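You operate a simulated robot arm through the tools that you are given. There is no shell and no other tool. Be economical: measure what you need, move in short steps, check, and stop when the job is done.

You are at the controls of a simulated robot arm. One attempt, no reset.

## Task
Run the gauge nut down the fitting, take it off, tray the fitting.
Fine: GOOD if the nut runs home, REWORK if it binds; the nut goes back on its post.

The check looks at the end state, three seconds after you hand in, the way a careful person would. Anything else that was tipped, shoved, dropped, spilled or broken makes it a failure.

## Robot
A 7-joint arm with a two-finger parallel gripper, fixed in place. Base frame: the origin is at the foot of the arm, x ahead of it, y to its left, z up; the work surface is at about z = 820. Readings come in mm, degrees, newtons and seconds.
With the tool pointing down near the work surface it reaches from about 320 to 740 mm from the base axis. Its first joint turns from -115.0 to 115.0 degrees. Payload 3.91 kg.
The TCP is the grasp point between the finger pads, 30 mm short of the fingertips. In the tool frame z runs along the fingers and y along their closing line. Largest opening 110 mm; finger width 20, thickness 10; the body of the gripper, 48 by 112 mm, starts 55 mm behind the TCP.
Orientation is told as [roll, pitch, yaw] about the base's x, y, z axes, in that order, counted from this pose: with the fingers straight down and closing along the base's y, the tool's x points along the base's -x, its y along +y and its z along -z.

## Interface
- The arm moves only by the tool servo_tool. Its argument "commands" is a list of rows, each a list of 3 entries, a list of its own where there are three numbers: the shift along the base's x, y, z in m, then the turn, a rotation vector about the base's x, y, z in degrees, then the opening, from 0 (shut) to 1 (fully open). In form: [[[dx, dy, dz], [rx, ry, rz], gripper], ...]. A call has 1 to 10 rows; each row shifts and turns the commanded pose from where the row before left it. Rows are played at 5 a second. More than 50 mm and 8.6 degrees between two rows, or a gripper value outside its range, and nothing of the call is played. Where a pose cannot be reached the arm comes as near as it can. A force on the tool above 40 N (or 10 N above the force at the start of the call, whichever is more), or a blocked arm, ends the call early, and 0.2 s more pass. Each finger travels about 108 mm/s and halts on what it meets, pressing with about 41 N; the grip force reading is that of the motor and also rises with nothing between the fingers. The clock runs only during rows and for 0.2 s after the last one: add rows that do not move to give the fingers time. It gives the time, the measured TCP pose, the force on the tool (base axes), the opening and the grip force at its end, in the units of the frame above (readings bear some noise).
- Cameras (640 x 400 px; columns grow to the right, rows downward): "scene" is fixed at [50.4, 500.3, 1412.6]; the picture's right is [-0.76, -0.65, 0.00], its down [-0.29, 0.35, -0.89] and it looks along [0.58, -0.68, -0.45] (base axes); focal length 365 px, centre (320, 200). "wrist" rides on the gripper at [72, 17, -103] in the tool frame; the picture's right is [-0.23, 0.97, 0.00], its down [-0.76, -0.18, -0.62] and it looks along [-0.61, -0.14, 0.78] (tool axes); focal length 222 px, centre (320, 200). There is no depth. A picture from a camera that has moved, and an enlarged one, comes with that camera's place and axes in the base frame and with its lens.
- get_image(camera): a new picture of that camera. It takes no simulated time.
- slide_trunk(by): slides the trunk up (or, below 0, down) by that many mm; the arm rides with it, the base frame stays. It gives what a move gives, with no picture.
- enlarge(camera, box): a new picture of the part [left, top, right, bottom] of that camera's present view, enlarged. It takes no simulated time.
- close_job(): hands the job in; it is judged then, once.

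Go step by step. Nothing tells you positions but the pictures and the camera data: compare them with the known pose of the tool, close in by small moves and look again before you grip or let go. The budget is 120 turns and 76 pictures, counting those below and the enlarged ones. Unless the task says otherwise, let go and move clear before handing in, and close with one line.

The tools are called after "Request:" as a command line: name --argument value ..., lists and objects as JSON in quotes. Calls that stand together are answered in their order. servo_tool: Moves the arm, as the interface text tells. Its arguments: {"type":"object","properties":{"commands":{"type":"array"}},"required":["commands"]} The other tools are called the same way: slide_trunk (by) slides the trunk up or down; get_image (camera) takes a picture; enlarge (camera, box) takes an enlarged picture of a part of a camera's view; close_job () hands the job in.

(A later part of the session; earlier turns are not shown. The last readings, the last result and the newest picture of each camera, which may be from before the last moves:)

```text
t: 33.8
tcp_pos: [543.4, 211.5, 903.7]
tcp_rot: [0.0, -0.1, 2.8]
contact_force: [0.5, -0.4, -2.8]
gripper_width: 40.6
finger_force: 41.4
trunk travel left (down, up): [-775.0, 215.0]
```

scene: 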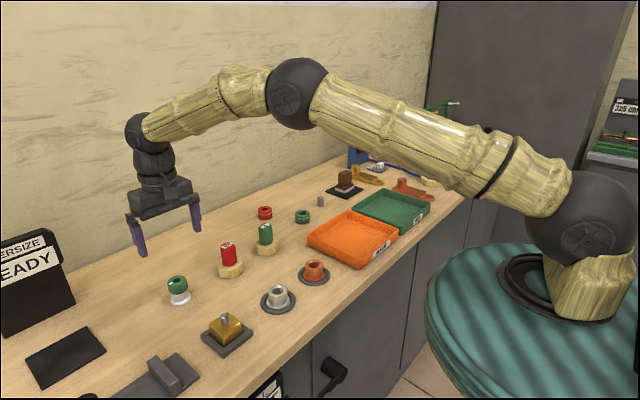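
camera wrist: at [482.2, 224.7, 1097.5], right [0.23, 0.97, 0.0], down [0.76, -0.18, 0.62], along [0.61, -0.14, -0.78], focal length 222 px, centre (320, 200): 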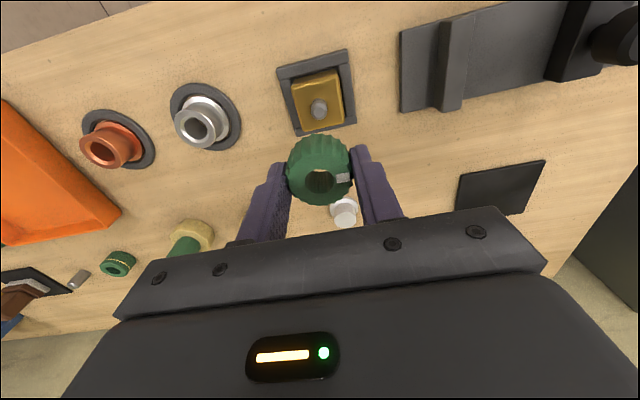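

I need to feed down while turning, or the nut will pull the fitting up. I'll feed to a light positive push.

Request:
servo_tool --commands '[[[0, 0, -0.0005], [0, 0, 0], 0.3], [[0, 0, -0.0005], [0, 0, 0], 0.3], [[0, 0, 0], [0, 0, 0], 0.3]]'

Request:
servo_tool --commands '[[[0, 0, -0.0005], [0, 0, 0], 0.3], [[0, 0, -0.0005], [0, 0, 0], 0.3], [[0, 0, 0], [0, 0, 0], 0.3]]'

```text
t: 34.6
tcp_pos: [544.3, 211.7, 904.1]
tcp_rot: [0.1, 0.1, 3.1]
contact_force: [-2.7, 0.5, 6.2]
gripper_width: 40.5
finger_force: 41.5
trunk travel left (down, up): [-775.0, 215.0]
```

```text
t: 35.4
tcp_pos: [543.8, 210.2, 901.9]
tcp_rot: [0.1, -0.2, 2.9]
contact_force: [0.1, -0.1, 16.3]
gripper_width: 40.7
finger_force: 41.1
trunk travel left (down, up): [-775.0, 215.0]
```

Request:
servo_tool --commands '[[[0, 0, 0], [0, 0, -8.5], 0.3], [[0, 0, 0], [0, 0, -8.5], 0.3], [[0, 0, 0], [0, 0, -8.5], 0.3], [[0, 0, 0], [0, 0, -8.5], 0.3], [[0, 0, 0], [0, 0, -8.5], 0.3], [[0, 0, 0], [0, 0, -8.5], 0.3], [[0, 0, 0], [0, 0, -8.5], 0.3], [[0, 0, 0], [0, 0, -8.5], 0.3], [[0, 0, 0], [0, 0, 0], 0.3]]'

Request:
servo_tool --commands '[[[0, 0, 0], [0, 0, -8.5], 0.3], [[0, 0, 0], [0, 0, -8.5], 0.3], [[0, 0, 0], [0, 0, -8.5], 0.3], [[0, 0, 0], [0, 0, -8.5], 0.3], [[0, 0, 0], [0, 0, -8.5], 0.3], [[0, 0, 0], [0, 0, -8.5], 0.3], [[0, 0, 0], [0, 0, -8.5], 0.3], [[0, 0, 0], [0, 0, -8.5], 0.3], [[0, 0, 0], [0, 0, 0], 0.3]]'

Request:
enlarge --camera "wrist" --box '[240, 90, 400, 210]'

```text
t: 37.4
tcp_pos: [544.0, 210.9, 901.9]
tcp_rot: [-0.2, 0.0, -65.1]
contact_force: [0.7, 0.7, 4.5]
gripper_width: 40.6
finger_force: 41.0
trunk travel left (down, up): [-775.0, 215.0]
```

```text
t: 39.4
tcp_pos: [544.9, 209.7, 900.6]
tcp_rot: [-0.1, 0.0, -133.0]
contact_force: [-0.3, 1.0, -3.7]
gripper_width: 40.8
finger_force: 41.2
trunk travel left (down, up): [-775.0, 215.0]
```

```text
3.33 times, centred on (320, 150) of wrist
camera zoom: at [607.1, 251.7, 1006.0], right [0.56, -0.83, 0.0], down [-0.65, -0.43, 0.62], along [-0.52, -0.35, -0.78], focal length 740 px, centre (320, 367)
```

zoom: 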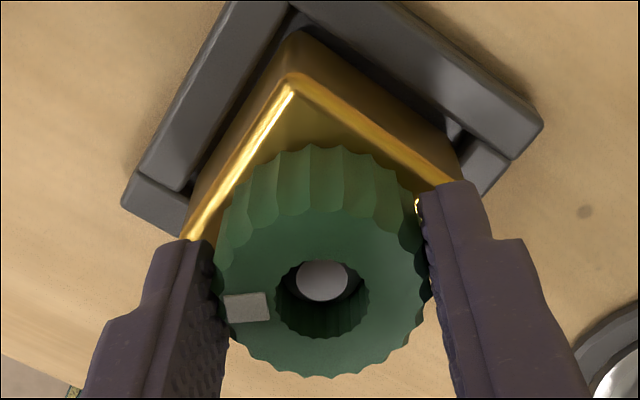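

It's advancing about 1 mm per 70° and the stud is rising in the bore. I'll rewind and repeat.

Request:
servo_tool --commands '[[[0, 0, -0.0003], [0, 0, 0], 0.45], [[0, 0, 0], [0, 0, 0], 0.5], [[0, 0, 0.003], [0, 0, 0], 0.5]]'

Request:
servo_tool --commands '[[[0, 0, 0], [0, 0, 8.5], 0.5], [[0, 0, 0], [0, 0, 8.5], 0.5], [[0, 0, 0], [0, 0, 8.5], 0.5], [[0, 0, 0], [0, 0, 8.5], 0.5], [[0, 0, 0], [0, 0, 8.5], 0.5], [[0, 0, 0], [0, 0, 8.5], 0.5], [[0, 0, 0], [0, 0, 8.5], 0.5], [[0, 0, 0], [0, 0, 8.5], 0.5], [[0, 0, 0], [0, 0, 8.5], 0.5], [[0, 0, 0], [0, 0, 8.5], 0.5]]'

Request:
servo_tool --commands '[[[0, 0, 0], [0, 0, 8.5], 0.5], [[0, 0, 0], [0, 0, 8.5], 0.5], [[0, 0, 0], [0, 0, 8.5], 0.5], [[0, 0, 0], [0, 0, 8.5], 0.5], [[0, 0, 0], [0, 0, 8.5], 0.5], [[0, 0, 0], [0, 0, 8.5], 0.5], [[0, 0, 0], [0, 0, 8.5], 0.5], [[0, 0, 0], [0, 0, 8.5], 0.5], [[0, 0, 0], [0, 0, 8.5], 0.5], [[0, 0, 0], [0, 0, 8.5], 0.5]]'

Request:
enlarge --camera "scene" --box '[198, 290, 262, 340]'

```text
t: 40.2
tcp_pos: [544.9, 210.4, 903.5]
tcp_rot: [0.0, 0.0, -133.0]
contact_force: [0.1, -0.8, -0.1]
gripper_width: 54.8
finger_force: 0.1
trunk travel left (down, up): [-775.0, 215.0]
```

```text
t: 42.4
tcp_pos: [544.2, 211.8, 905.1]
tcp_rot: [-0.1, 0.0, -47.8]
contact_force: [-0.5, -0.5, -0.7]
gripper_width: 54.8
finger_force: 0.1
trunk travel left (down, up): [-775.0, 215.0]
```

```text
t: 44.6
tcp_pos: [544.2, 211.5, 905.4]
tcp_rot: [0.1, 0.1, 37.1]
contact_force: [-0.6, 0.0, -0.2]
gripper_width: 54.9
finger_force: 0.0
trunk travel left (down, up): [-775.0, 215.0]
```

```text
8.00 times, centred on (230, 315) of scene
camera zoom: at [50.4, 500.3, 1412.6], right [-0.76, -0.65, 0.0], down [-0.29, 0.35, -0.89], along [0.58, -0.68, -0.45], focal length 2922 px, centre (1040, -720)
```

zoom: 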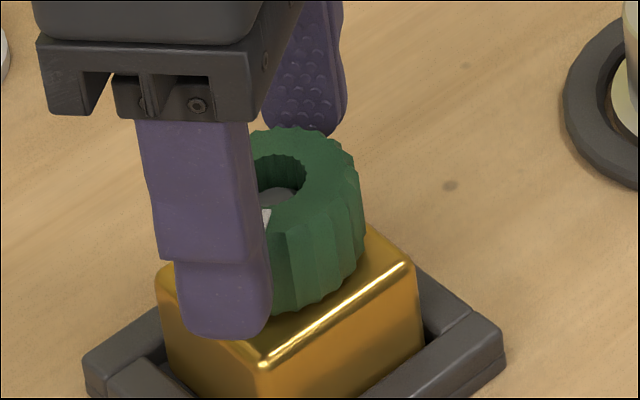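

Request:
servo_tool --commands '[[[0, 0, -0.001], [0, 0, 8.5], 0.5], [[0, 0, 0], [0, 0, 8.5], 0.5], [[0, 0, 0], [0, 0, 0], 0.3], [[0, 0, 0], [0, 0, 0], 0.3], [[0, 0, -0.0005], [0, 0, 0], 0.3], [[0, 0, 0], [0, 0, 0], 0.3]]'

Request:
servo_tool --commands '[[[0, 0, -0.0001], [0, 0, -8.5], 0.3], [[0, 0, -0.0001], [0, 0, -8.5], 0.3], [[0, 0, -0.0001], [0, 0, -8.5], 0.3], [[0, 0, -0.0001], [0, 0, -8.5], 0.3], [[0, 0, -0.0001], [0, 0, -8.5], 0.3], [[0, 0, -0.0001], [0, 0, -8.5], 0.3], [[0, 0, -0.0001], [0, 0, -8.5], 0.3], [[0, 0, -0.0001], [0, 0, -8.5], 0.3], [[0, 0, 0], [0, 0, 0], 0.3]]'

Request:
servo_tool --commands '[[[0, 0, -0.0001], [0, 0, -8.5], 0.3], [[0, 0, -0.0001], [0, 0, -8.5], 0.3], [[0, 0, -0.0001], [0, 0, -8.5], 0.3], [[0, 0, -0.0001], [0, 0, -8.5], 0.3], [[0, 0, -0.0001], [0, 0, -8.5], 0.3], [[0, 0, -0.0001], [0, 0, -8.5], 0.3], [[0, 0, -0.0001], [0, 0, -8.5], 0.3], [[0, 0, -0.0001], [0, 0, -8.5], 0.3], [[0, 0, 0], [0, 0, 0], 0.3]]'

```text
t: 46.0
tcp_pos: [543.6, 210.6, 903.8]
tcp_rot: [0.0, 0.0, 54.1]
contact_force: [0.1, -0.5, 2.7]
gripper_width: 40.4
finger_force: 41.2
trunk travel left (down, up): [-775.0, 215.0]
```

```text
t: 48.0
tcp_pos: [543.8, 211.5, 901.7]
tcp_rot: [0.2, 0.0, -14.1]
contact_force: [-0.7, 0.1, 8.1]
gripper_width: 40.4
finger_force: 41.3
trunk travel left (down, up): [-775.0, 215.0]
```

```text
t: 50.0
tcp_pos: [545.7, 209.9, 901.5]
tcp_rot: [-0.1, 0.0, -82.1]
contact_force: [0.2, -0.4, 2.4]
gripper_width: 40.7
finger_force: 40.9
trunk travel left (down, up): [-775.0, 215.0]
```

Feeding 0.8 mm per 68° keeps the force level, so the pitch is about 4 mm. I'll continue.

Request:
servo_tool --commands '[[[0, 0, -0.0001], [0, 0, -8.5], 0.3], [[0, 0, -0.0001], [0, 0, -8.5], 0.3], [[0, 0, -0.0001], [0, 0, -8.5], 0.3], [[0, 0, -0.0001], [0, 0, -8.5], 0.3], [[0, 0, -0.0001], [0, 0, -8.5], 0.3], [[0, 0, -0.0001], [0, 0, -8.5], 0.3], [[0, 0, 0], [0, 0, 0], 0.3]]'

Request:
enlarge --camera "wrist" --box '[240, 90, 400, 210]'

```text
t: 51.6
tcp_pos: [545.3, 211.2, 901.1]
tcp_rot: [0.1, 0.0, -133.0]
contact_force: [4.1, -1.4, -0.2]
gripper_width: 40.7
finger_force: 41.0
trunk travel left (down, up): [-775.0, 215.0]
```

```text
3.33 times, centred on (320, 150) of wrist
camera zoom: at [607.9, 251.1, 1005.8], right [0.56, -0.83, 0.0], down [-0.65, -0.43, 0.62], along [-0.52, -0.35, -0.78], focal length 740 px, centre (320, 367)
```

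zoom: 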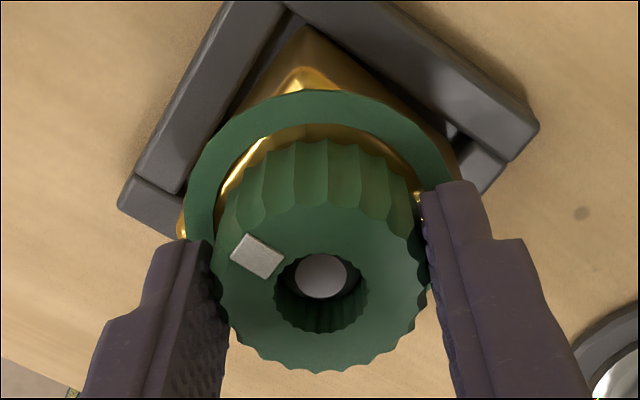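

A green ring has appeared around the base of the nut. I'll check it from the scene camera.

Request:
enlarge --camera "scene" --box '[198, 290, 262, 340]'

Request:
get_image --camera "wrist"

```text
8.00 times, centred on (230, 315) of scene
camera zoom: at [50.4, 500.3, 1412.6], right [-0.76, -0.65, 0.0], down [-0.29, 0.35, -0.89], along [0.58, -0.68, -0.45], focal length 2922 px, centre (1040, -720)
```

zoom: 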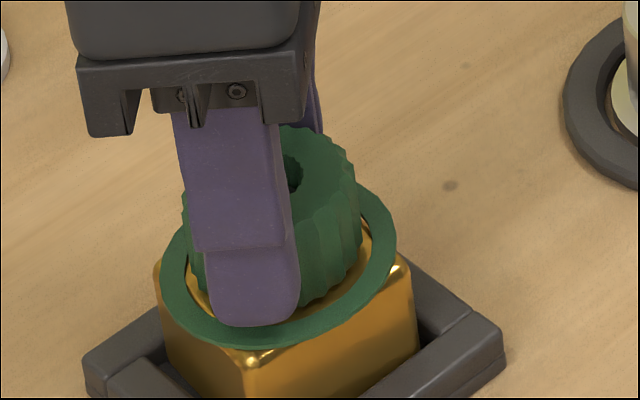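

```text
31 pictures are left
camera wrist: at [607.9, 251.1, 1005.8], right [0.56, -0.83, 0.0], down [-0.65, -0.43, 0.62], along [-0.52, -0.35, -0.78], focal length 222 px, centre (320, 200)
```

wrist: 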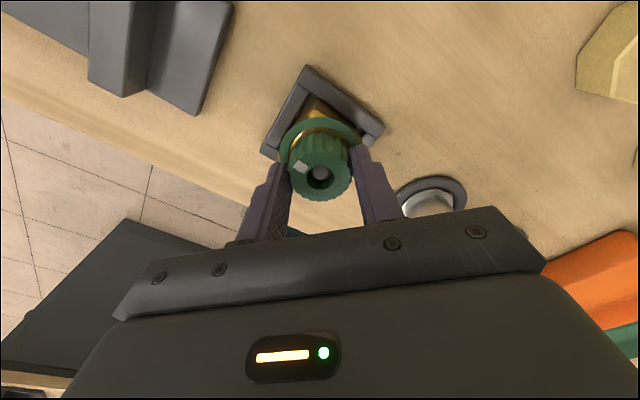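

The ring looks like a status marker. I won't assume its meaning, so I'll release, clear the view and check whether the nut is seated on the block.

Request:
servo_tool --commands '[[[0, 0, 0], [0, 0, 0], 0.45], [[0, 0, 0], [0, 0, 0], 0.5], [[0, 0, 0.005], [0, 0, 0], 0.5], [[0, 0, 0], [0, 0, 8.5], 0.5], [[0, 0, 0], [0, 0, 8.5], 0.5], [[0, 0, 0], [0, 0, 8.5], 0.5], [[0, 0, 0], [0, 0, 8.5], 0.5], [[0, 0, 0], [0, 0, 8.5], 0.5], [[0, 0, 0], [0, 0, 8.5], 0.5], [[0, 0, 0], [0, 0, 8.5], 0.5]]'

Request:
enlarge --camera "scene" --box '[198, 290, 262, 340]'

Request:
enlarge --camera "wrist" --box '[240, 90, 400, 210]'

```text
t: 53.8
tcp_pos: [545.1, 211.0, 905.6]
tcp_rot: [0.1, 0.1, -73.3]
contact_force: [-0.5, 0.2, 1.0]
gripper_width: 55.0
finger_force: 0.0
trunk travel left (down, up): [-775.0, 215.0]
```

```text
8.00 times, centred on (230, 315) of scene
camera zoom: at [50.4, 500.3, 1412.6], right [-0.76, -0.65, 0.0], down [-0.29, 0.35, -0.89], along [0.58, -0.68, -0.45], focal length 2922 px, centre (1040, -720)
```

zoom: 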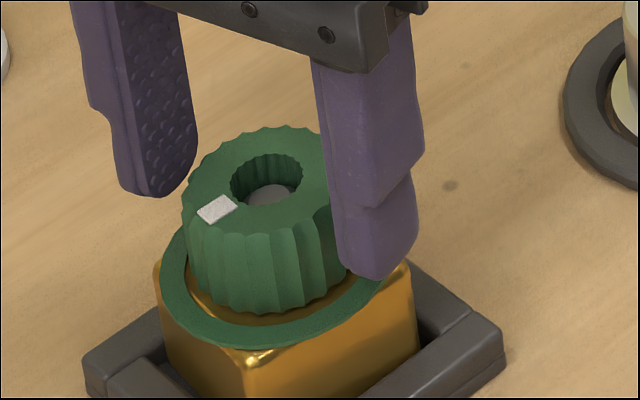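

```text
3.33 times, centred on (320, 150) of wrist
camera zoom: at [540.9, 284.0, 1010.5], right [1.0, 0.06, 0.0], down [0.05, -0.78, 0.62], along [0.04, -0.62, -0.78], focal length 740 px, centre (320, 367)
```

zoom: 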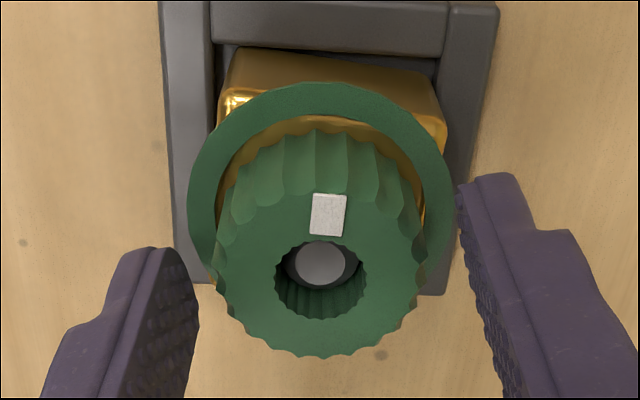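

The nut bottom is within 1–2 mm of the ring plane, but I want proof that it's seated. I'll regrip here and turn on to see whether it advances or slips.

Request:
servo_tool --commands '[[[0, 0, -0.002], [0, 0, 0], 0.5], [[0, 0, 0], [0, 0, 0], 0.3], [[0, 0, 0], [0, 0, 0], 0.3], [[0, 0, -0.0006], [0, 0, 0], 0.3], [[0, 0, 0], [0, 0, 0], 0.3]]'

Request:
servo_tool --commands '[[[0, 0, -0.0001], [0, 0, -8], 0.3], [[0, 0, -0.0001], [0, 0, -8], 0.3], [[0, 0, -0.0001], [0, 0, -8], 0.3], [[0, 0, 0], [0, 0, 0], 0.3]]'

Request:
servo_tool --commands '[[[0, 0, -0.0001], [0, 0, -8], 0.3], [[0, 0, -0.0001], [0, 0, -8], 0.3], [[0, 0, -0.0001], [0, 0, -8], 0.3], [[0, 0, -0.0001], [0, 0, -8], 0.3], [[0, 0, 0], [0, 0, 0], 0.3]]'

Request:
enlarge --camera "wrist" --box '[240, 90, 400, 210]'

```text
t: 55.0
tcp_pos: [544.1, 211.4, 905.0]
tcp_rot: [0.1, 0.0, -73.5]
contact_force: [-2.1, 1.7, 10.5]
gripper_width: 40.4
finger_force: 40.6
trunk travel left (down, up): [-775.0, 215.0]
```

```text
t: 56.0
tcp_pos: [545.1, 211.9, 902.2]
tcp_rot: [0.1, 0.0, -97.6]
contact_force: [6.6, 2.1, 1.4]
gripper_width: 40.8
finger_force: 41.2
trunk travel left (down, up): [-775.0, 215.0]
```

```text
t: 57.2
tcp_pos: [544.5, 210.7, 901.7]
tcp_rot: [0.0, 0.0, -129.5]
contact_force: [4.9, -2.6, 1.0]
gripper_width: 40.7
finger_force: 41.4
trunk travel left (down, up): [-775.0, 215.0]
```

```text
3.33 times, centred on (320, 150) of wrist
camera zoom: at [604.8, 254.2, 1006.6], right [0.61, -0.8, 0.0], down [-0.62, -0.47, 0.62], along [-0.5, -0.38, -0.78], focal length 740 px, centre (320, 367)
```

zoom: 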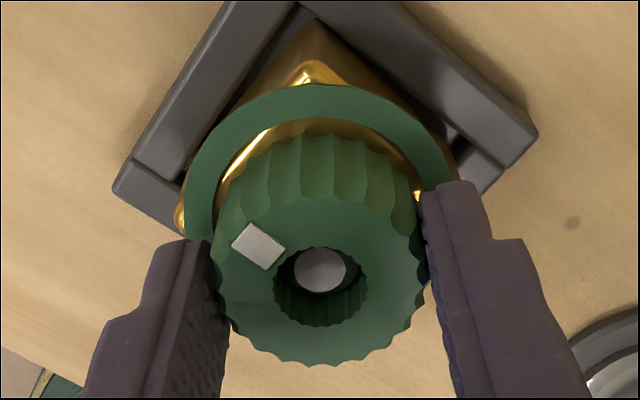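

The mark stayed put relative to the block while the gripper slipped round, so the nut has stopped. Now I need to tell home from bound. I'll release, back off and tilt the wrist camera for a low side view of the gap.

Request:
servo_tool --commands '[[[0, 0, 0], [0, 0, 0], 0.45], [[0, 0, 0], [0, 0, 0], 0.6], [[0, 0, 0.02], [0, 0, 0], 0.6], [[0, 0, 0.03], [0, 0, 0], 0.6], [[0, 0, 0.03], [0, 0, 8.5], 0.6], [[0, 0, 0], [0, 0, 8.5], 0.6], [[0, 0, 0], [0, 0, 8.5], 0.6], [[0, 0, 0], [0, 0, 8.5], 0.6], [[0, 0, 0], [0, 0, 8.5], 0.6], [[0, 0, 0], [0, 0, 8.5], 0.6]]'

Request:
servo_tool --commands '[[[0, 0, 0], [0, 0, 8.5], 0.6], [[0, 0, 0], [0, 0, 8.5], 0.6], [[0, 0, 0], [0, 0, 8.5], 0.6], [[0, 0, 0], [0, 0, 8.5], 0.6], [[0, 0, 0], [0, 0, 8.5], 0.6], [[0, 0, 0], [0, 0, 8.5], 0.6], [[0, 0, 0], [0, 0, 8.5], 0.6], [[-0.03, 0, 0], [0, 0, 8.5], 0.6], [[-0.03, 0, 0], [0, 0, 8.5], 0.6], [[-0.03, 0, 0], [0, 0, 2], 0.6]]'

Request:
servo_tool --commands '[[[0, 0, 0], [0, -8, 0], 0.3], [[0, 0, -0.02], [0, -8, 0], 0.3], [[0, 0, -0.02], [0, -8, 0], 0.3], [[0, 0, -0.03], [0, -8, 0], 0.3], [[0, 0, -0.02], [0, -8, 0], 0.3], [[0, 0, 0], [0, 0, 0], 0.3]]'

Request:
get_image --camera "wrist"

```text
t: 59.4
tcp_pos: [544.1, 211.5, 981.6]
tcp_rot: [0.1, -0.1, -78.4]
contact_force: [0.7, -0.4, 1.0]
gripper_width: 66.0
finger_force: 0.1
trunk travel left (down, up): [-775.0, 215.0]
```

```text
t: 61.6
tcp_pos: [454.1, 212.3, 980.4]
tcp_rot: [0.0, 0.1, 0.2]
contact_force: [0.3, -0.9, 0.2]
gripper_width: 65.8
finger_force: 0.0
trunk travel left (down, up): [-775.0, 215.0]
```

```text
t: 63.0
tcp_pos: [453.8, 209.7, 893.1]
tcp_rot: [0.0, -40.1, 0.1]
contact_force: [-0.2, -0.4, 1.0]
gripper_width: 33.1
finger_force: 0.1
trunk travel left (down, up): [-775.0, 215.0]
```

```text
27 pictures are left
camera wrist: at [332.9, 224.9, 926.5], right [0.17, 0.97, 0.15], down [0.18, -0.18, 0.97], along [0.97, -0.14, -0.21], focal length 222 px, centre (320, 200)
```

wrist: 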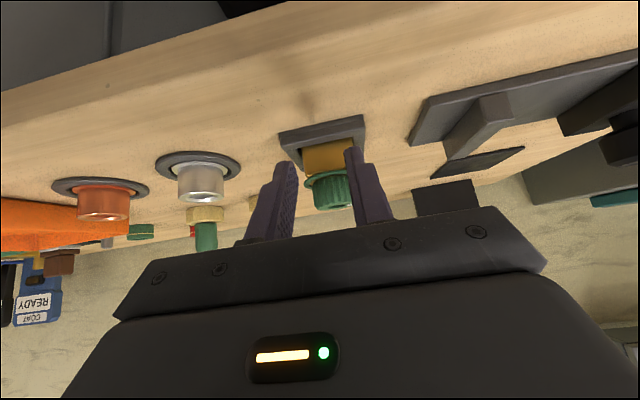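

Request:
enlarge --camera "wrist" --box '[280, 120, 376, 216]'

```text
4.17 times, centred on (328, 168) of wrist
camera zoom: at [332.9, 224.9, 926.5], right [0.17, 0.97, 0.15], down [0.18, -0.18, 0.97], along [0.97, -0.14, -0.21], focal length 926 px, centre (287, 333)
```

zoom: 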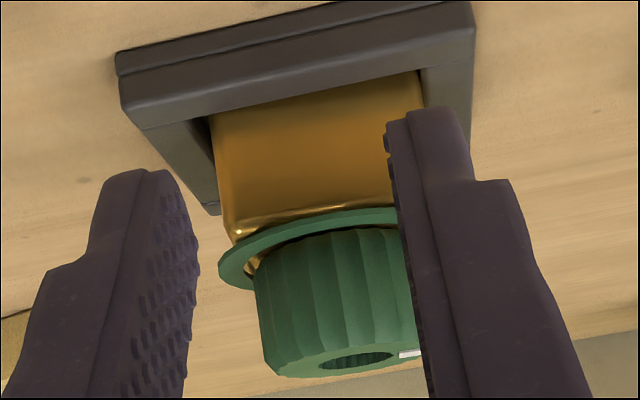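

The low side view shows the nut flush on the block with no gap, and the ring is on the seat, so it ran home: GOOD. I'll return over the nut to unscrew it.

Request:
servo_tool --commands '[[[0, 0, 0.02], [0, 8, 0], 0.5], [[0, 0, 0.03], [0, 8, 0], 0.5], [[0, 0, 0.02], [0, 8, 0], 0.5], [[0, 0, 0.02], [0, 8, 0], 0.5], [[0, 0, 0], [0, 8, 0], 0.5], [[0.03, 0, 0], [0, 0, -8.5], 0.5], [[0.03, 0, 0], [0, 0, -8.5], 0.5], [[0.03, 0, 0], [0, 0, -8.5], 0.5], [[0, 0, 0], [0, 0, -8.5], 0.5], [[0, 0, 0], [0, 0, -8.5], 0.5]]'

Request:
servo_tool --commands '[[[0, 0, 0], [0, 0, -8.5], 0.5], [[0, 0, 0], [0, 0, -8.5], 0.5], [[0, 0, 0], [0, 0, -8.5], 0.5], [[0, 0, 0], [0, 0, -8.5], 0.5], [[0, 0, 0], [0, 0, -8.5], 0.5], [[0, 0, 0], [0, 0, -8.5], 0.5], [[0, 0, 0], [0, 0, -8.5], 0.5], [[0, 0, 0], [0, 0, -8.5], 0.5], [[0, 0, 0], [0, 0, -8.5], 0.5], [[0, 0, 0], [0, 0, -8.5], 0.5]]'

Request:
servo_tool --commands '[[[0, 0, -0.03], [0, 0, 0], 0.6], [[0, 0, -0.02], [0, 0, 0], 0.6], [[0, 0, 0], [0, 0, 0], 0.6]]'

Request:
enlarge --camera "wrist" --box '[240, 90, 400, 210]'

```text
t: 65.2
tcp_pos: [546.3, 210.5, 984.2]
tcp_rot: [0.0, 0.1, -42.6]
contact_force: [0.3, 1.0, -0.4]
gripper_width: 54.8
finger_force: 0.1
trunk travel left (down, up): [-775.0, 215.0]
```

```text
t: 67.4
tcp_pos: [544.4, 210.3, 982.5]
tcp_rot: [0.0, 0.0, -127.5]
contact_force: [0.4, -0.2, -0.2]
gripper_width: 54.9
finger_force: 0.0
trunk travel left (down, up): [-775.0, 215.0]
```

```text
t: 68.2
tcp_pos: [543.5, 209.8, 931.7]
tcp_rot: [-0.1, 0.0, -127.3]
contact_force: [0.0, 0.8, -0.4]
gripper_width: 65.9
finger_force: 0.0
trunk travel left (down, up): [-775.0, 215.0]
```

```text
3.33 times, centred on (320, 150) of wrist
camera zoom: at [602.0, 257.0, 1037.3], right [0.64, -0.77, 0.0], down [-0.6, -0.5, 0.62], along [-0.48, -0.4, -0.78], focal length 740 px, centre (320, 367)
```

zoom: 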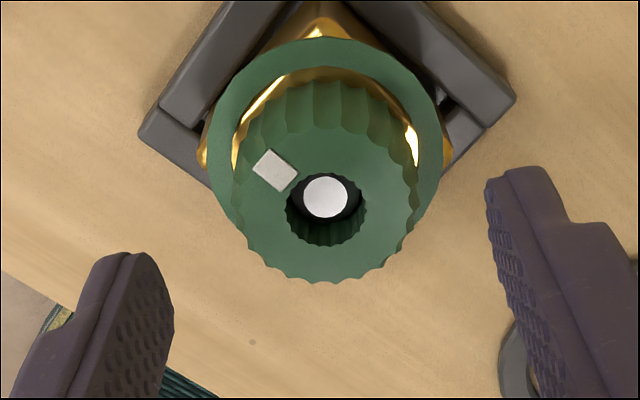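

Request:
servo_tool --commands '[[[0, 0, -0.015], [0, 0, 0], 0.55], [[0, 0, -0.0125], [0, 0, 0], 0.5], [[0, 0, 0], [0, 0, 0], 0.3], [[0, 0, 0], [0, 0, 0], 0.3]]'

Request:
servo_tool --commands '[[[0, 0, 0.0001], [0, 0, 8.5], 0.3], [[0, 0, 0.0001], [0, 0, 8.5], 0.3], [[0, 0, 0.0001], [0, 0, 8.5], 0.3], [[0, 0, 0.0001], [0, 0, 8.5], 0.3], [[0, 0, 0.0001], [0, 0, 8.5], 0.3], [[0, 0, 0.0001], [0, 0, 8.5], 0.3], [[0, 0, 0.0001], [0, 0, 8.5], 0.3], [[0, 0, 0.0001], [0, 0, 8.5], 0.3], [[0, 0, 0], [0, 0, 0], 0.3]]'

Request:
servo_tool --commands '[[[0, 0, 0.0001], [0, 0, 8.5], 0.3], [[0, 0, 0.0001], [0, 0, 8.5], 0.3], [[0, 0, 0.0001], [0, 0, 8.5], 0.3], [[0, 0, 0.0001], [0, 0, 8.5], 0.3], [[0, 0, 0.0001], [0, 0, 8.5], 0.3], [[0, 0, 0.0001], [0, 0, 8.5], 0.3], [[0, 0, 0.0001], [0, 0, 8.5], 0.3], [[0, 0, 0.0001], [0, 0, 8.5], 0.3], [[0, 0, 0], [0, 0, 0], 0.3]]'

Request:
enlarge --camera "wrist" --box '[240, 90, 400, 210]'

```text
t: 69.2
tcp_pos: [544.2, 210.7, 906.6]
tcp_rot: [0.1, 0.0, -127.5]
contact_force: [1.2, -1.3, 2.3]
gripper_width: 40.5
finger_force: 40.8
trunk travel left (down, up): [-775.0, 215.0]
```

```text
t: 71.2
tcp_pos: [545.2, 211.5, 906.7]
tcp_rot: [0.0, 0.0, -59.3]
contact_force: [-0.4, 0.7, -0.7]
gripper_width: 40.4
finger_force: 40.8
trunk travel left (down, up): [-775.0, 215.0]
```

```text
t: 73.2
tcp_pos: [545.3, 210.4, 906.5]
tcp_rot: [0.0, 0.0, 8.7]
contact_force: [0.7, -3.5, 0.0]
gripper_width: 40.4
finger_force: 41.0
trunk travel left (down, up): [-775.0, 215.0]
```

```text
3.33 times, centred on (320, 150) of wrist
camera zoom: at [471.5, 214.8, 1011.7], right [0.08, 1.0, 0.0], down [0.78, -0.06, 0.62], along [0.62, -0.05, -0.78], focal length 740 px, centre (320, 367)
```

zoom: 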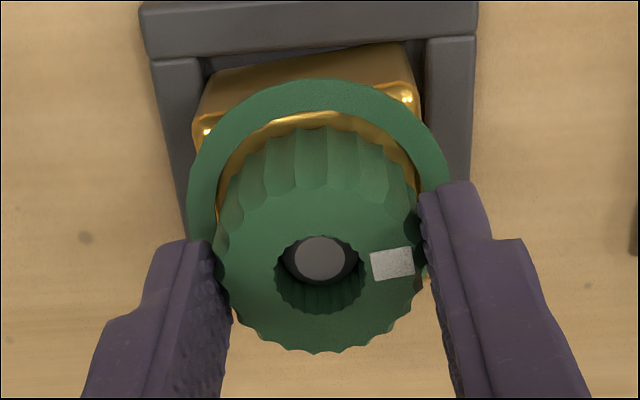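

The mark shows the nut didn't turn and the pads slipped round it: it is snug at home and I'm gripping too little of it. I'll regrip lower and turn slowly with full closing.

Request:
servo_tool --commands '[[[0, 0, 0], [0, 0, 0], 0.45], [[0, 0, 0], [0, 0, 0], 0.5], [[0, 0, -0.005], [0, 0, 0], 0.5], [[0, 0, -0.002], [0, 0, 0], 0.45], [[0, 0, 0], [0, 0, 0], 0.2], [[0, 0, 0], [0, 0, 0], 0]]'

Request:
servo_tool --commands '[[[0, 0, 0], [0, 0, 3], 0], [[0, 0, 0], [0, 0, 3], 0], [[0, 0, 0], [0, 0, 3], 0], [[0, 0, 0], [0, 0, 3], 0], [[0, 0, 0], [0, 0, 3], 0], [[0, 0, 0], [0, 0, 3], 0], [[0, 0, 0], [0, 0, 3], 0], [[0, 0, 0], [0, 0, 3], 0], [[0, 0, 0], [0, 0, 3], 0], [[0, 0, 0], [0, 0, 0], 0]]'

Request:
enlarge --camera "wrist" --box '[240, 90, 400, 210]'

```text
t: 74.6
tcp_pos: [544.1, 209.7, 899.8]
tcp_rot: [0.1, 0.1, 8.5]
contact_force: [-0.7, -3.1, 0.9]
gripper_width: 40.5
finger_force: 40.8
trunk travel left (down, up): [-775.0, 215.0]
```

```text
t: 76.8
tcp_pos: [544.0, 209.3, 899.6]
tcp_rot: [0.1, 0.0, 35.7]
contact_force: [3.2, -9.8, 0.5]
gripper_width: 40.6
finger_force: 41.6
trunk travel left (down, up): [-775.0, 215.0]
```

```text
3.33 times, centred on (320, 150) of wrist
camera zoom: at [476.2, 180.2, 1004.9], right [-0.38, 0.92, 0.0], down [0.72, 0.3, 0.62], along [0.58, 0.24, -0.78], focal length 740 px, centre (320, 367)
```

zoom: 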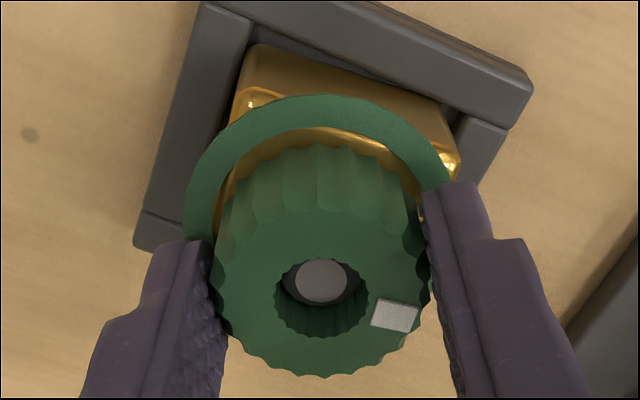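

Again the nut slipped in the pads, and there's a 10 N side load that adds friction. I'll re-centre laterally and try again, using the z-force as an indicator of the nut rising.

Request:
servo_tool --commands '[[[0, 0, 0], [0, 0, 0], 0.45], [[0.0005, -0.0008, 0], [0, 0, 0], 0.45], [[0, 0, -0.001], [0, 0, 0], 0.2], [[0, 0, 0], [0, 0, 0], 0.2]]'

Request:
servo_tool --commands '[[[0, 0, 0], [0, 0, 8.5], 0.2], [[0, 0, 0], [0, 0, 8.5], 0.2], [[0, 0, 0], [0, 0, 8.5], 0.2], [[0, 0, 0], [0, 0, 8.5], 0.2], [[0, 0, 0], [0, 0, 0], 0.2]]'

```text
t: 77.8
tcp_pos: [544.8, 210.1, 899.2]
tcp_rot: [0.0, -0.1, 35.6]
contact_force: [-1.4, -2.2, 9.6]
gripper_width: 41.0
finger_force: 41.4
trunk travel left (down, up): [-775.0, 215.0]
```

```text
t: 79.0
tcp_pos: [545.5, 209.6, 899.3]
tcp_rot: [0.1, 0.1, 69.7]
contact_force: [3.7, -4.3, 0.0]
gripper_width: 40.4
finger_force: 40.8
trunk travel left (down, up): [-775.0, 215.0]
```

Request:
enlarge --camera "wrist" --box '[240, 90, 400, 210]'

```text
3.33 times, centred on (320, 150) of wrist
camera zoom: at [504.9, 147.0, 1003.6], right [-0.83, 0.55, 0.0], down [0.43, 0.65, 0.62], along [0.34, 0.52, -0.78], focal length 740 px, centre (320, 367)
```

zoom: 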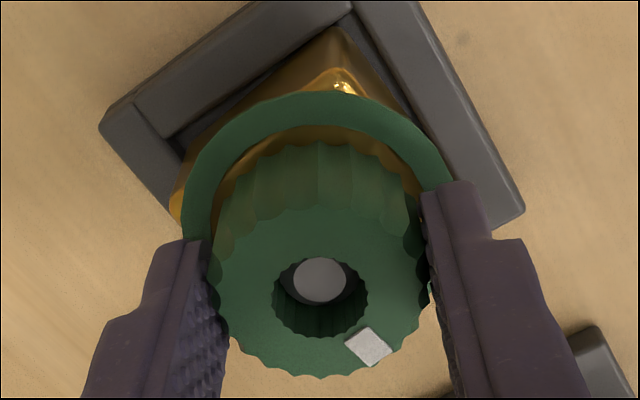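

World-frame mark angles confirm that the nut hasn't moved since it seated. I'll try breaking it loose with a light upward preload and by closing the fingers while the wrist is already turning.

Request:
servo_tool --commands '[[[0, 0, 0.0005], [0, 0, 0], 0.2], [[0, 0, 0.0005], [0, 0, 0], 0.2], [[0, 0, 0.0005], [0, 0, 0], 0.2], [[0, 0, 0], [0, 0, 0], 0.2]]'

Request:
servo_tool --commands '[[[0, 0, 0], [0, 0, 4], 0.2], [[0, 0, 0], [0, 0, 8.5], 0.2], [[0, 0, 0], [0, 0, 8.5], 0.2], [[0, 0, 0], [0, 0, 0], 0.2]]'

```text
t: 80.0
tcp_pos: [544.6, 210.5, 900.2]
tcp_rot: [0.1, 0.0, 69.6]
contact_force: [0.4, -4.9, -5.8]
gripper_width: 40.4
finger_force: 40.8
trunk travel left (down, up): [-775.0, 215.0]
```

```text
t: 81.0
tcp_pos: [545.3, 211.5, 901.3]
tcp_rot: [0.0, 0.0, 90.7]
contact_force: [1.1, 1.8, 3.7]
gripper_width: 40.8
finger_force: 40.7
trunk travel left (down, up): [-775.0, 215.0]
```

The z-force rose from -5.8 to +3.7, which suggests the nut broke free and is rising. I'll continue with upward feed and check the mark.

Request:
servo_tool --commands '[[[0, 0, 0.0003], [0, 0, 8.5], 0.2], [[0, 0, 0.0002], [0, 0, 8.5], 0.2], [[0, 0, 0.0001], [0, 0, 8.5], 0.2], [[0, 0, 0.0001], [0, 0, 8.5], 0.2], [[0, 0, 0], [0, 0, 0], 0.2]]'

Request:
enlarge --camera "wrist" --box '[240, 90, 400, 210]'

```text
t: 82.2
tcp_pos: [545.2, 211.0, 901.4]
tcp_rot: [0.2, 0.0, 124.8]
contact_force: [1.9, -1.3, -3.2]
gripper_width: 40.4
finger_force: 41.1
trunk travel left (down, up): [-775.0, 215.0]
```

```text
3.33 times, centred on (320, 150) of wrist
camera zoom: at [573.7, 139.6, 1005.8], right [-0.93, -0.37, 0.0], down [-0.29, 0.73, 0.62], along [-0.23, 0.58, -0.78], focal length 740 px, centre (320, 367)
```

zoom: 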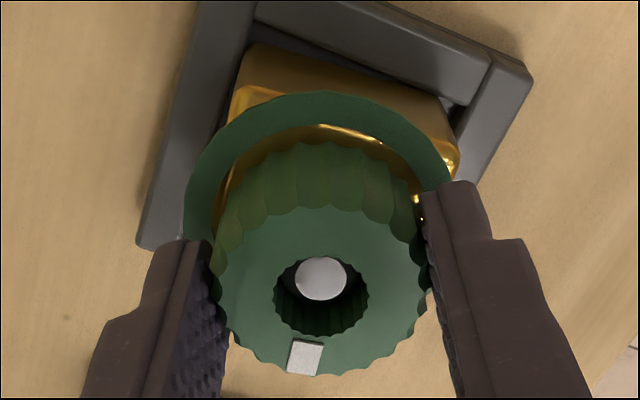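

Still slipping. I'll rewind with the fingers open, then sweep counter-clockwise while closing repeatedly onto the nut, so each closing gives a sharper grip.

Request:
servo_tool --commands '[[[0, 0, 0], [0, 0, 0], 0.5], [[0, 0, 0], [0, 0, -8.5], 0.5], [[0, 0, 0], [0, 0, -8.5], 0.5], [[0, 0, 0], [0, 0, -8.5], 0.5], [[0, 0, 0], [0, 0, -8.5], 0.5], [[0, 0, 0], [0, 0, -8.5], 0.5], [[0, 0, 0], [0, 0, -8.5], 0.5], [[0, 0, 0], [0, 0, -8.5], 0.5], [[0, 0, 0], [0, 0, -8.5], 0.5], [[0, 0, 0], [0, 0, -8.5], 0.5]]'

Request:
servo_tool --commands '[[[0, 0, 0], [0, 0, -8.5], 0.5], [[0, 0, 0], [0, 0, -8.5], 0.5], [[0, 0, 0], [0, 0, -8.5], 0.5], [[0, 0, 0], [0, 0, -8.5], 0.5], [[0, 0, 0], [0, 0, -8.5], 0.5], [[0, 0, 0], [0, 0, -8.5], 0.5], [[0, 0, 0], [0, 0, -8.5], 0.5], [[0, 0, 0], [0, 0, -8.5], 0.5], [[0, 0, 0], [0, 0, -8.5], 0.5], [[0, 0, 0], [0, 0, -8.5], 0.5]]'

Request:
servo_tool --commands '[[[0, 0, 0], [0, 0, -8.5], 0.5], [[0, 0, 0], [0, 0, -8.5], 0.5], [[0, 0, 0], [0, 0, -8.5], 0.5], [[0, 0, 0], [0, 0, -8.5], 0.5], [[0, 0, 0], [0, 0, -8.5], 0.5], [[0, 0, 0], [0, 0, -8.5], 0.5], [[0, 0, 0], [0, 0, -8.5], 0.5], [[0, 0, 0], [0, 0, -8.5], 0.5], [[0, 0, 0], [0, 0, -8.5], 0.5], [[0, 0, 0], [0, 0, -8.5], 0.5]]'

Request:
servo_tool --commands '[[[0, 0, 0], [0, 0, 8.5], 0.45], [[0, 0, 0], [0, 0, 8.5], 0], [[0, 0, 0], [0, 0, 8.5], 0.45], [[0, 0, 0], [0, 0, 8.5], 0], [[0, 0, 0], [0, 0, 8.5], 0.45], [[0, 0, 0], [0, 0, 8.5], 0], [[0, 0, 0], [0, 0, 8.5], 0.45], [[0, 0, 0], [0, 0, 8.5], 0], [[0, 0, 0], [0, 0, 8.5], 0.45], [[0, 0, 0], [0, 0, 8.5], 0]]'

Request:
enlarge --camera "wrist" --box '[240, 90, 400, 210]'

```text
t: 84.4
tcp_pos: [545.1, 209.8, 900.8]
tcp_rot: [0.0, 0.1, 47.9]
contact_force: [0.1, 0.6, 0.4]
gripper_width: 54.8
finger_force: 0.0
trunk travel left (down, up): [-775.0, 215.0]
```

```text
t: 86.6
tcp_pos: [543.8, 209.3, 901.0]
tcp_rot: [-0.1, 0.0, -37.2]
contact_force: [-0.5, -0.8, -0.7]
gripper_width: 55.1
finger_force: 0.0
trunk travel left (down, up): [-775.0, 215.0]
```

```text
t: 88.8
tcp_pos: [545.7, 209.6, 900.9]
tcp_rot: [0.0, 0.1, -122.1]
contact_force: [0.1, 0.0, -0.1]
gripper_width: 54.9
finger_force: 0.0
trunk travel left (down, up): [-775.0, 215.0]
```

```text
t: 91.0
tcp_pos: [546.1, 209.0, 901.1]
tcp_rot: [0.1, -0.1, -37.0]
contact_force: [2.3, -0.8, 1.3]
gripper_width: 40.4
finger_force: 40.8
trunk travel left (down, up): [-775.0, 215.0]
```

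```text
3.33 times, centred on (320, 150) of wrist
camera zoom: at [498.9, 265.1, 1005.4], right [0.77, 0.64, 0.0], down [0.5, -0.6, 0.62], along [0.4, -0.48, -0.78], focal length 740 px, centre (320, 367)
```

zoom: 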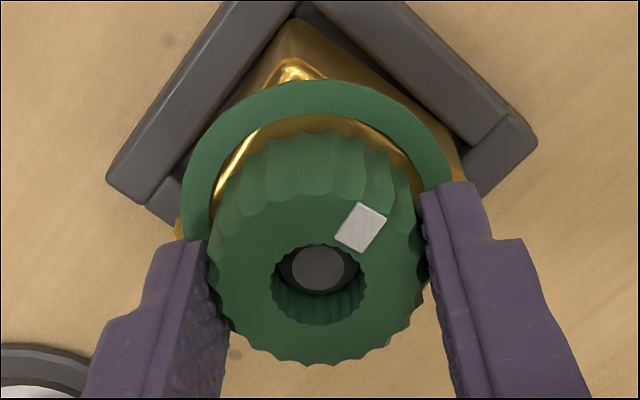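

Still locked. As a diagnostic I'll pull straight up a few mm to see whether the nut lifts free or carries the fitting with it.

Request:
servo_tool --commands '[[[0, 0, 0.001], [0, 0, 0], 0], [[0, 0, 0.001], [0, 0, 0], 0], [[0, 0, 0.001], [0, 0, 0], 0], [[0, 0, 0.001], [0, 0, 0], 0], [[0, 0, 0], [0, 0, 0], 0]]'

Request:
enlarge --camera "scene" --box '[198, 290, 262, 340]'

```text
t: 92.2
tcp_pos: [545.1, 209.5, 903.0]
tcp_rot: [0.0, 0.0, -37.0]
contact_force: [8.3, -2.2, -9.3]
gripper_width: 40.2
finger_force: 41.0
trunk travel left (down, up): [-775.0, 215.0]
```

```text
8.00 times, centred on (230, 315) of scene
camera zoom: at [50.4, 500.3, 1412.6], right [-0.76, -0.65, 0.0], down [-0.29, 0.35, -0.89], along [0.58, -0.68, -0.45], focal length 2922 px, centre (1040, -720)
```

zoom: 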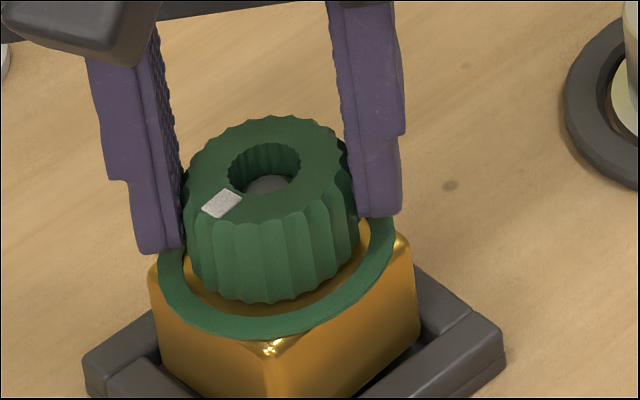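

The fitting comes up with the nut (9 N), so they are still locked together. With its weight hanging off the nut the seat face is a little less loaded, so I'll turn counter-clockwise in this state.

Request:
servo_tool --commands '[[[0, 0, 0], [0, 0, 8.5], 0], [[0, 0, 0], [0, 0, 8.5], 0], [[0, 0, 0], [0, 0, 8.5], 0], [[0, 0, 0], [0, 0, 8.5], 0], [[0, 0, 0], [0, 0, 8.5], 0], [[0, 0, 0], [0, 0, 8.5], 0], [[0, 0, 0], [0, 0, 0], 0]]'

Request:
enlarge --camera "scene" --box '[198, 290, 262, 340]'

```text
t: 93.8
tcp_pos: [544.4, 208.5, 904.6]
tcp_rot: [0.1, -0.1, 14.2]
contact_force: [1.4, 1.1, -1.0]
gripper_width: 40.6
finger_force: 40.7
trunk travel left (down, up): [-775.0, 215.0]
```

```text
8.00 times, centred on (230, 315) of scene
camera zoom: at [50.4, 500.3, 1412.6], right [-0.76, -0.65, 0.0], down [-0.29, 0.35, -0.89], along [0.58, -0.68, -0.45], focal length 2922 px, centre (1040, -720)
```

zoom: 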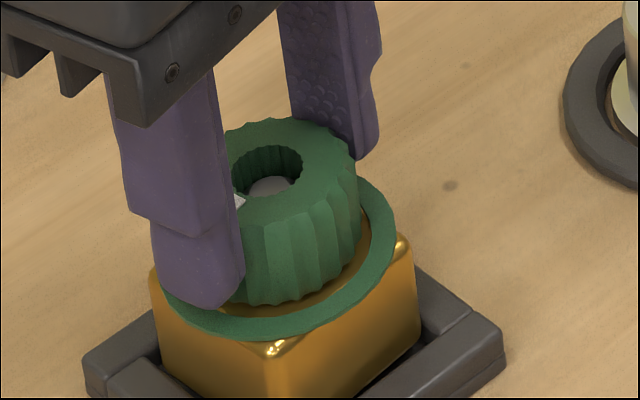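

My world-angle history shows the nut crept about 10° looser only in the stroke that had upward feed. I'll reseat the fitting by pushing down gently, then use counter-clockwise strokes with steady upward feed.

Request:
servo_tool --commands '[[[0, 0, -0.001], [0, 0, 0], 0], [[0, 0, -0.001], [0, 0, 0], 0], [[0, 0, -0.001], [0, 0, 0], 0], [[0, 0, -0.001], [0, 0, 0], 0], [[0, 0, 0], [0, 0, 0], 0]]'

Request:
servo_tool --commands '[[[0, 0, 0], [0, 0, 0], 0.45], [[0, 0, -0.002], [0, 0, 0], 0.45], [[0, 0, 0], [0, 0, 0], 0], [[0, 0, 0.0004], [0, 0, 8.5], 0], [[0, 0, 0.0004], [0, 0, 8.5], 0], [[0, 0, 0.0004], [0, 0, 8.5], 0], [[0, 0, 0.0004], [0, 0, 8.5], 0], [[0, 0, 0.0004], [0, 0, 8.5], 0], [[0, 0, 0.0004], [0, 0, 8.5], 0], [[0, 0, 0.0004], [0, 0, 8.5], 0]]'

Request:
servo_tool --commands '[[[0, 0, 0.0004], [0, 0, 8.5], 0], [[0, 0, 0.0004], [0, 0, 8.5], 0], [[0, 0, 0.0004], [0, 0, 8.5], 0], [[0, 0, 0.0004], [0, 0, 8.5], 0], [[0, 0, 0.0004], [0, 0, 8.5], 0], [[0, 0, 0.0004], [0, 0, 8.5], 0]]'

Request:
enlarge --camera "wrist" --box '[240, 90, 400, 210]'

```text
t: 95.0
tcp_pos: [544.8, 210.0, 901.9]
tcp_rot: [0.1, -0.1, 14.0]
contact_force: [3.4, 2.9, 7.7]
gripper_width: 40.5
finger_force: 41.4
trunk travel left (down, up): [-775.0, 215.0]
```

```text
t: 97.2
tcp_pos: [545.9, 211.3, 902.0]
tcp_rot: [0.1, 0.0, 73.7]
contact_force: [-0.1, 0.0, -3.7]
gripper_width: 40.9
finger_force: 41.1
trunk travel left (down, up): [-775.0, 215.0]
```

```text
t: 98.6
tcp_pos: [545.2, 209.8, 903.6]
tcp_rot: [0.1, 0.0, 124.7]
contact_force: [0.6, -0.4, -3.7]
gripper_width: 40.4
finger_force: 41.0
trunk travel left (down, up): [-775.0, 215.0]
```

```text
3.33 times, centred on (320, 150) of wrist
camera zoom: at [572.7, 139.2, 1008.4], right [-0.93, -0.37, 0.0], down [-0.29, 0.73, 0.62], along [-0.23, 0.58, -0.78], focal length 740 px, centre (320, 367)
```

zoom: 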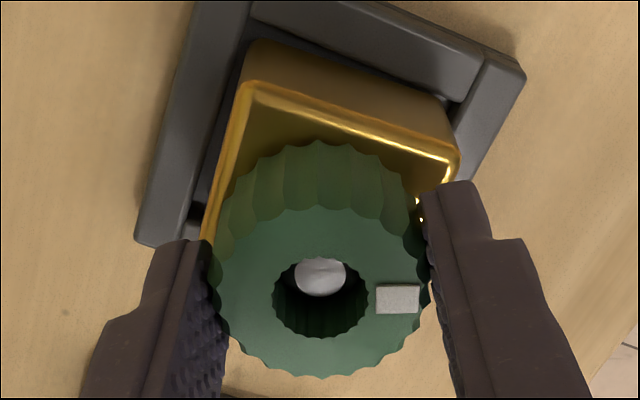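

It broke loose: the ring is gone and the nut has turned about 100° off. I'll rewind and unscrew the rest.

Request:
servo_tool --commands '[[[0, 0, 0], [0, 0, 0], 0.5], [[0, 0, 0], [0, 0, -8.5], 0.5], [[0, 0, 0], [0, 0, -8.5], 0.5], [[0, 0, 0], [0, 0, -8.5], 0.5], [[0, 0, 0], [0, 0, -8.5], 0.5], [[0, 0, 0], [0, 0, -8.5], 0.5], [[0, 0, 0], [0, 0, -8.5], 0.5], [[0, 0, 0], [0, 0, -8.5], 0.5], [[0, 0, 0], [0, 0, -8.5], 0.5], [[0, 0, 0], [0, 0, -8.5], 0.5]]'

Request:
servo_tool --commands '[[[0, 0, 0], [0, 0, -8.5], 0.5], [[0, 0, 0], [0, 0, -8.5], 0.5], [[0, 0, 0], [0, 0, -8.5], 0.5], [[0, 0, 0], [0, 0, -8.5], 0.5], [[0, 0, 0], [0, 0, -8.5], 0.5], [[0, 0, 0], [0, 0, -8.5], 0.5], [[0, 0, 0], [0, 0, -8.5], 0.5], [[0, 0, 0], [0, 0, -8.5], 0.5], [[0, 0, 0], [0, 0, -8.5], 0.5], [[0, 0, 0], [0, 0, -8.5], 0.5]]'

Request:
servo_tool --commands '[[[0, 0, 0], [0, 0, -8.5], 0.5], [[0, 0, 0], [0, 0, -8.5], 0.5], [[0, 0, 0], [0, 0, -8.5], 0.5], [[0, 0, 0], [0, 0, -8.5], 0.5], [[0, 0, 0], [0, 0, -8.5], 0.5], [[0, 0, 0], [0, 0, -8.5], 0.5], [[0, 0, 0], [0, 0, -8.5], 0.5], [[0, 0, 0], [0, 0, -8.5], 0.5], [[0, 0, 0], [0, 0, -8.5], 0.5], [[0, 0, 0], [0, 0, -8.5], 0.5]]'

Request:
servo_tool --commands '[[[0, 0, 0], [0, 0, 0], 0.3], [[0, 0, 0], [0, 0, 0], 0.3], [[0, 0, 0.0001], [0, 0, 8.5], 0.3], [[0, 0, 0.0001], [0, 0, 8.5], 0.3], [[0, 0, 0.0001], [0, 0, 8.5], 0.3], [[0, 0, 0.0001], [0, 0, 8.5], 0.3], [[0, 0, 0.0001], [0, 0, 8.5], 0.3], [[0, 0, 0.0001], [0, 0, 8.5], 0.3], [[0, 0, 0.0001], [0, 0, 8.5], 0.3], [[0, 0, 0.0001], [0, 0, 8.5], 0.3]]'

Request:
servo_tool --commands '[[[0, 0, 0.0001], [0, 0, 8.5], 0.3], [[0, 0, 0.0001], [0, 0, 8.5], 0.3], [[0, 0, 0.0001], [0, 0, 8.5], 0.3], [[0, 0, 0.0001], [0, 0, 8.5], 0.3], [[0, 0, 0.0001], [0, 0, 8.5], 0.3], [[0, 0, 0.0001], [0, 0, 8.5], 0.3], [[0, 0, 0.0001], [0, 0, 8.5], 0.3], [[0, 0, 0.0001], [0, 0, 8.5], 0.3], [[0, 0, 0.0001], [0, 0, 8.5], 0.3], [[0, 0, 0.0001], [0, 0, 8.5], 0.3]]'

Request:
servo_tool --commands '[[[0, 0, 0.0001], [0, 0, 8.5], 0.3], [[0, 0, 0.0001], [0, 0, 8.5], 0.3], [[0, 0, 0.0001], [0, 0, 8.5], 0.3], [[0, 0, 0.0001], [0, 0, 8.5], 0.3], [[0, 0, 0.0001], [0, 0, 8.5], 0.3], [[0, 0, 0.0001], [0, 0, 8.5], 0.3], [[0, 0, 0.0001], [0, 0, 8.5], 0.3], [[0, 0, 0.0001], [0, 0, 8.5], 0.3], [[0, 0, 0.0001], [0, 0, 8.5], 0.3], [[0, 0, 0.0001], [0, 0, 8.5], 0.3]]'

Request:
enlarge --camera "wrist" --box '[240, 90, 400, 210]'

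```text
t: 100.8
tcp_pos: [546.0, 209.8, 904.0]
tcp_rot: [0.0, 0.0, 48.0]
contact_force: [-0.6, 0.4, 0.2]
gripper_width: 54.9
finger_force: 0.0
trunk travel left (down, up): [-775.0, 215.0]
```

```text
t: 103.0
tcp_pos: [544.2, 210.8, 903.6]
tcp_rot: [0.1, 0.0, -37.1]
contact_force: [0.9, -0.1, -0.5]
gripper_width: 55.0
finger_force: 0.0
trunk travel left (down, up): [-775.0, 215.0]
```

```text
t: 105.2
tcp_pos: [544.9, 210.6, 903.6]
tcp_rot: [0.0, -0.1, -122.1]
contact_force: [-0.4, 1.1, -1.3]
gripper_width: 55.2
finger_force: 0.1
trunk travel left (down, up): [-775.0, 215.0]
```

```text
t: 107.4
tcp_pos: [544.4, 209.9, 904.9]
tcp_rot: [0.2, 0.0, -53.8]
contact_force: [-0.2, -0.7, 0.9]
gripper_width: 40.6
finger_force: 40.5
trunk travel left (down, up): [-775.0, 215.0]
```

```text
t: 109.6
tcp_pos: [544.2, 212.6, 906.9]
tcp_rot: [0.0, 0.0, 31.1]
contact_force: [0.1, -1.9, -3.3]
gripper_width: 40.6
finger_force: 40.8
trunk travel left (down, up): [-775.0, 215.0]
```

```text
t: 111.8
tcp_pos: [546.2, 211.0, 906.7]
tcp_rot: [0.1, 0.0, 116.3]
contact_force: [2.9, 1.6, 5.6]
gripper_width: 40.7
finger_force: 41.3
trunk travel left (down, up): [-775.0, 215.0]
```

```text
3.33 times, centred on (320, 150) of wrist
camera zoom: at [563.2, 136.8, 1011.7], right [-0.97, -0.23, 0.0], down [-0.18, 0.76, 0.62], along [-0.14, 0.61, -0.78], focal length 740 px, centre (320, 367)
```

zoom: 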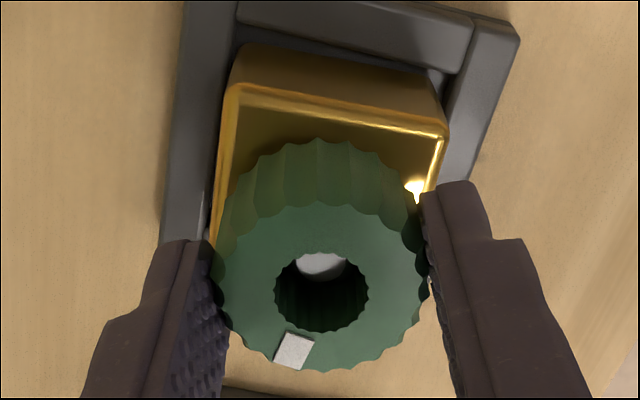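

The nut has now turned back about a full revolution. I'll lift gently: near-zero force means it's free, and about -9 N would mean it's still carrying the fitting.

Request:
servo_tool --commands '[[[0, 0, 0.0005], [0, 0, 0], 0.3], [[0, 0, 0.0005], [0, 0, 0], 0.3], [[0, 0, 0.0005], [0, 0, 0], 0.3], [[0, 0, 0.0005], [0, 0, 0], 0.3], [[0, 0, 0], [0, 0, 0], 0.3]]'

```text
t: 113.0
tcp_pos: [544.1, 208.5, 908.0]
tcp_rot: [0.0, 0.0, 116.1]
contact_force: [0.0, 0.4, -2.6]
gripper_width: 40.9
finger_force: 40.9
trunk travel left (down, up): [-775.0, 215.0]
```

Request:
servo_tool --commands '[[[0, 0, 0.0003], [0, 0, 8.5], 0.3], [[0, 0, 0.0003], [0, 0, 8.5], 0.3], [[0, 0, 0.0005], [0, 0, 0], 0.3], [[0, 0, 0.0005], [0, 0, 0], 0.3], [[0, 0, 0], [0, 0, 0], 0.3]]'

Request:
servo_tool --commands '[[[0, 0, 0.0005], [0, 0, 0], 0.3], [[0, 0, 0.0005], [0, 0, 0], 0.3], [[0, 0, 0.0005], [0, 0, 0], 0.3], [[0, 0, 0], [0, 0, 0], 0.3]]'

Request:
enlarge --camera "scene" --box '[198, 290, 262, 340]'

```text
t: 114.2
tcp_pos: [543.4, 209.5, 909.4]
tcp_rot: [0.1, 0.0, 133.1]
contact_force: [0.2, -0.3, -0.2]
gripper_width: 40.7
finger_force: 41.2
trunk travel left (down, up): [-775.0, 215.0]
```

```text
t: 115.2
tcp_pos: [544.1, 209.9, 911.8]
tcp_rot: [0.1, -0.1, 133.1]
contact_force: [0.3, 0.3, -1.1]
gripper_width: 40.5
finger_force: 41.3
trunk travel left (down, up): [-775.0, 215.0]
```

```text
8.00 times, centred on (230, 315) of scene
camera zoom: at [50.4, 500.3, 1412.6], right [-0.76, -0.65, 0.0], down [-0.29, 0.35, -0.89], along [0.58, -0.68, -0.45], focal length 2922 px, centre (1040, -720)
```

zoom: 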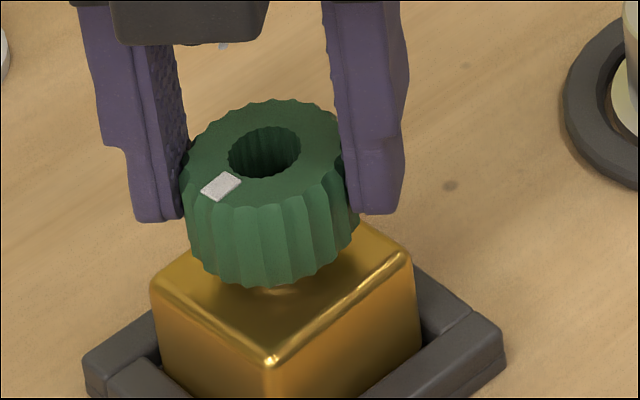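

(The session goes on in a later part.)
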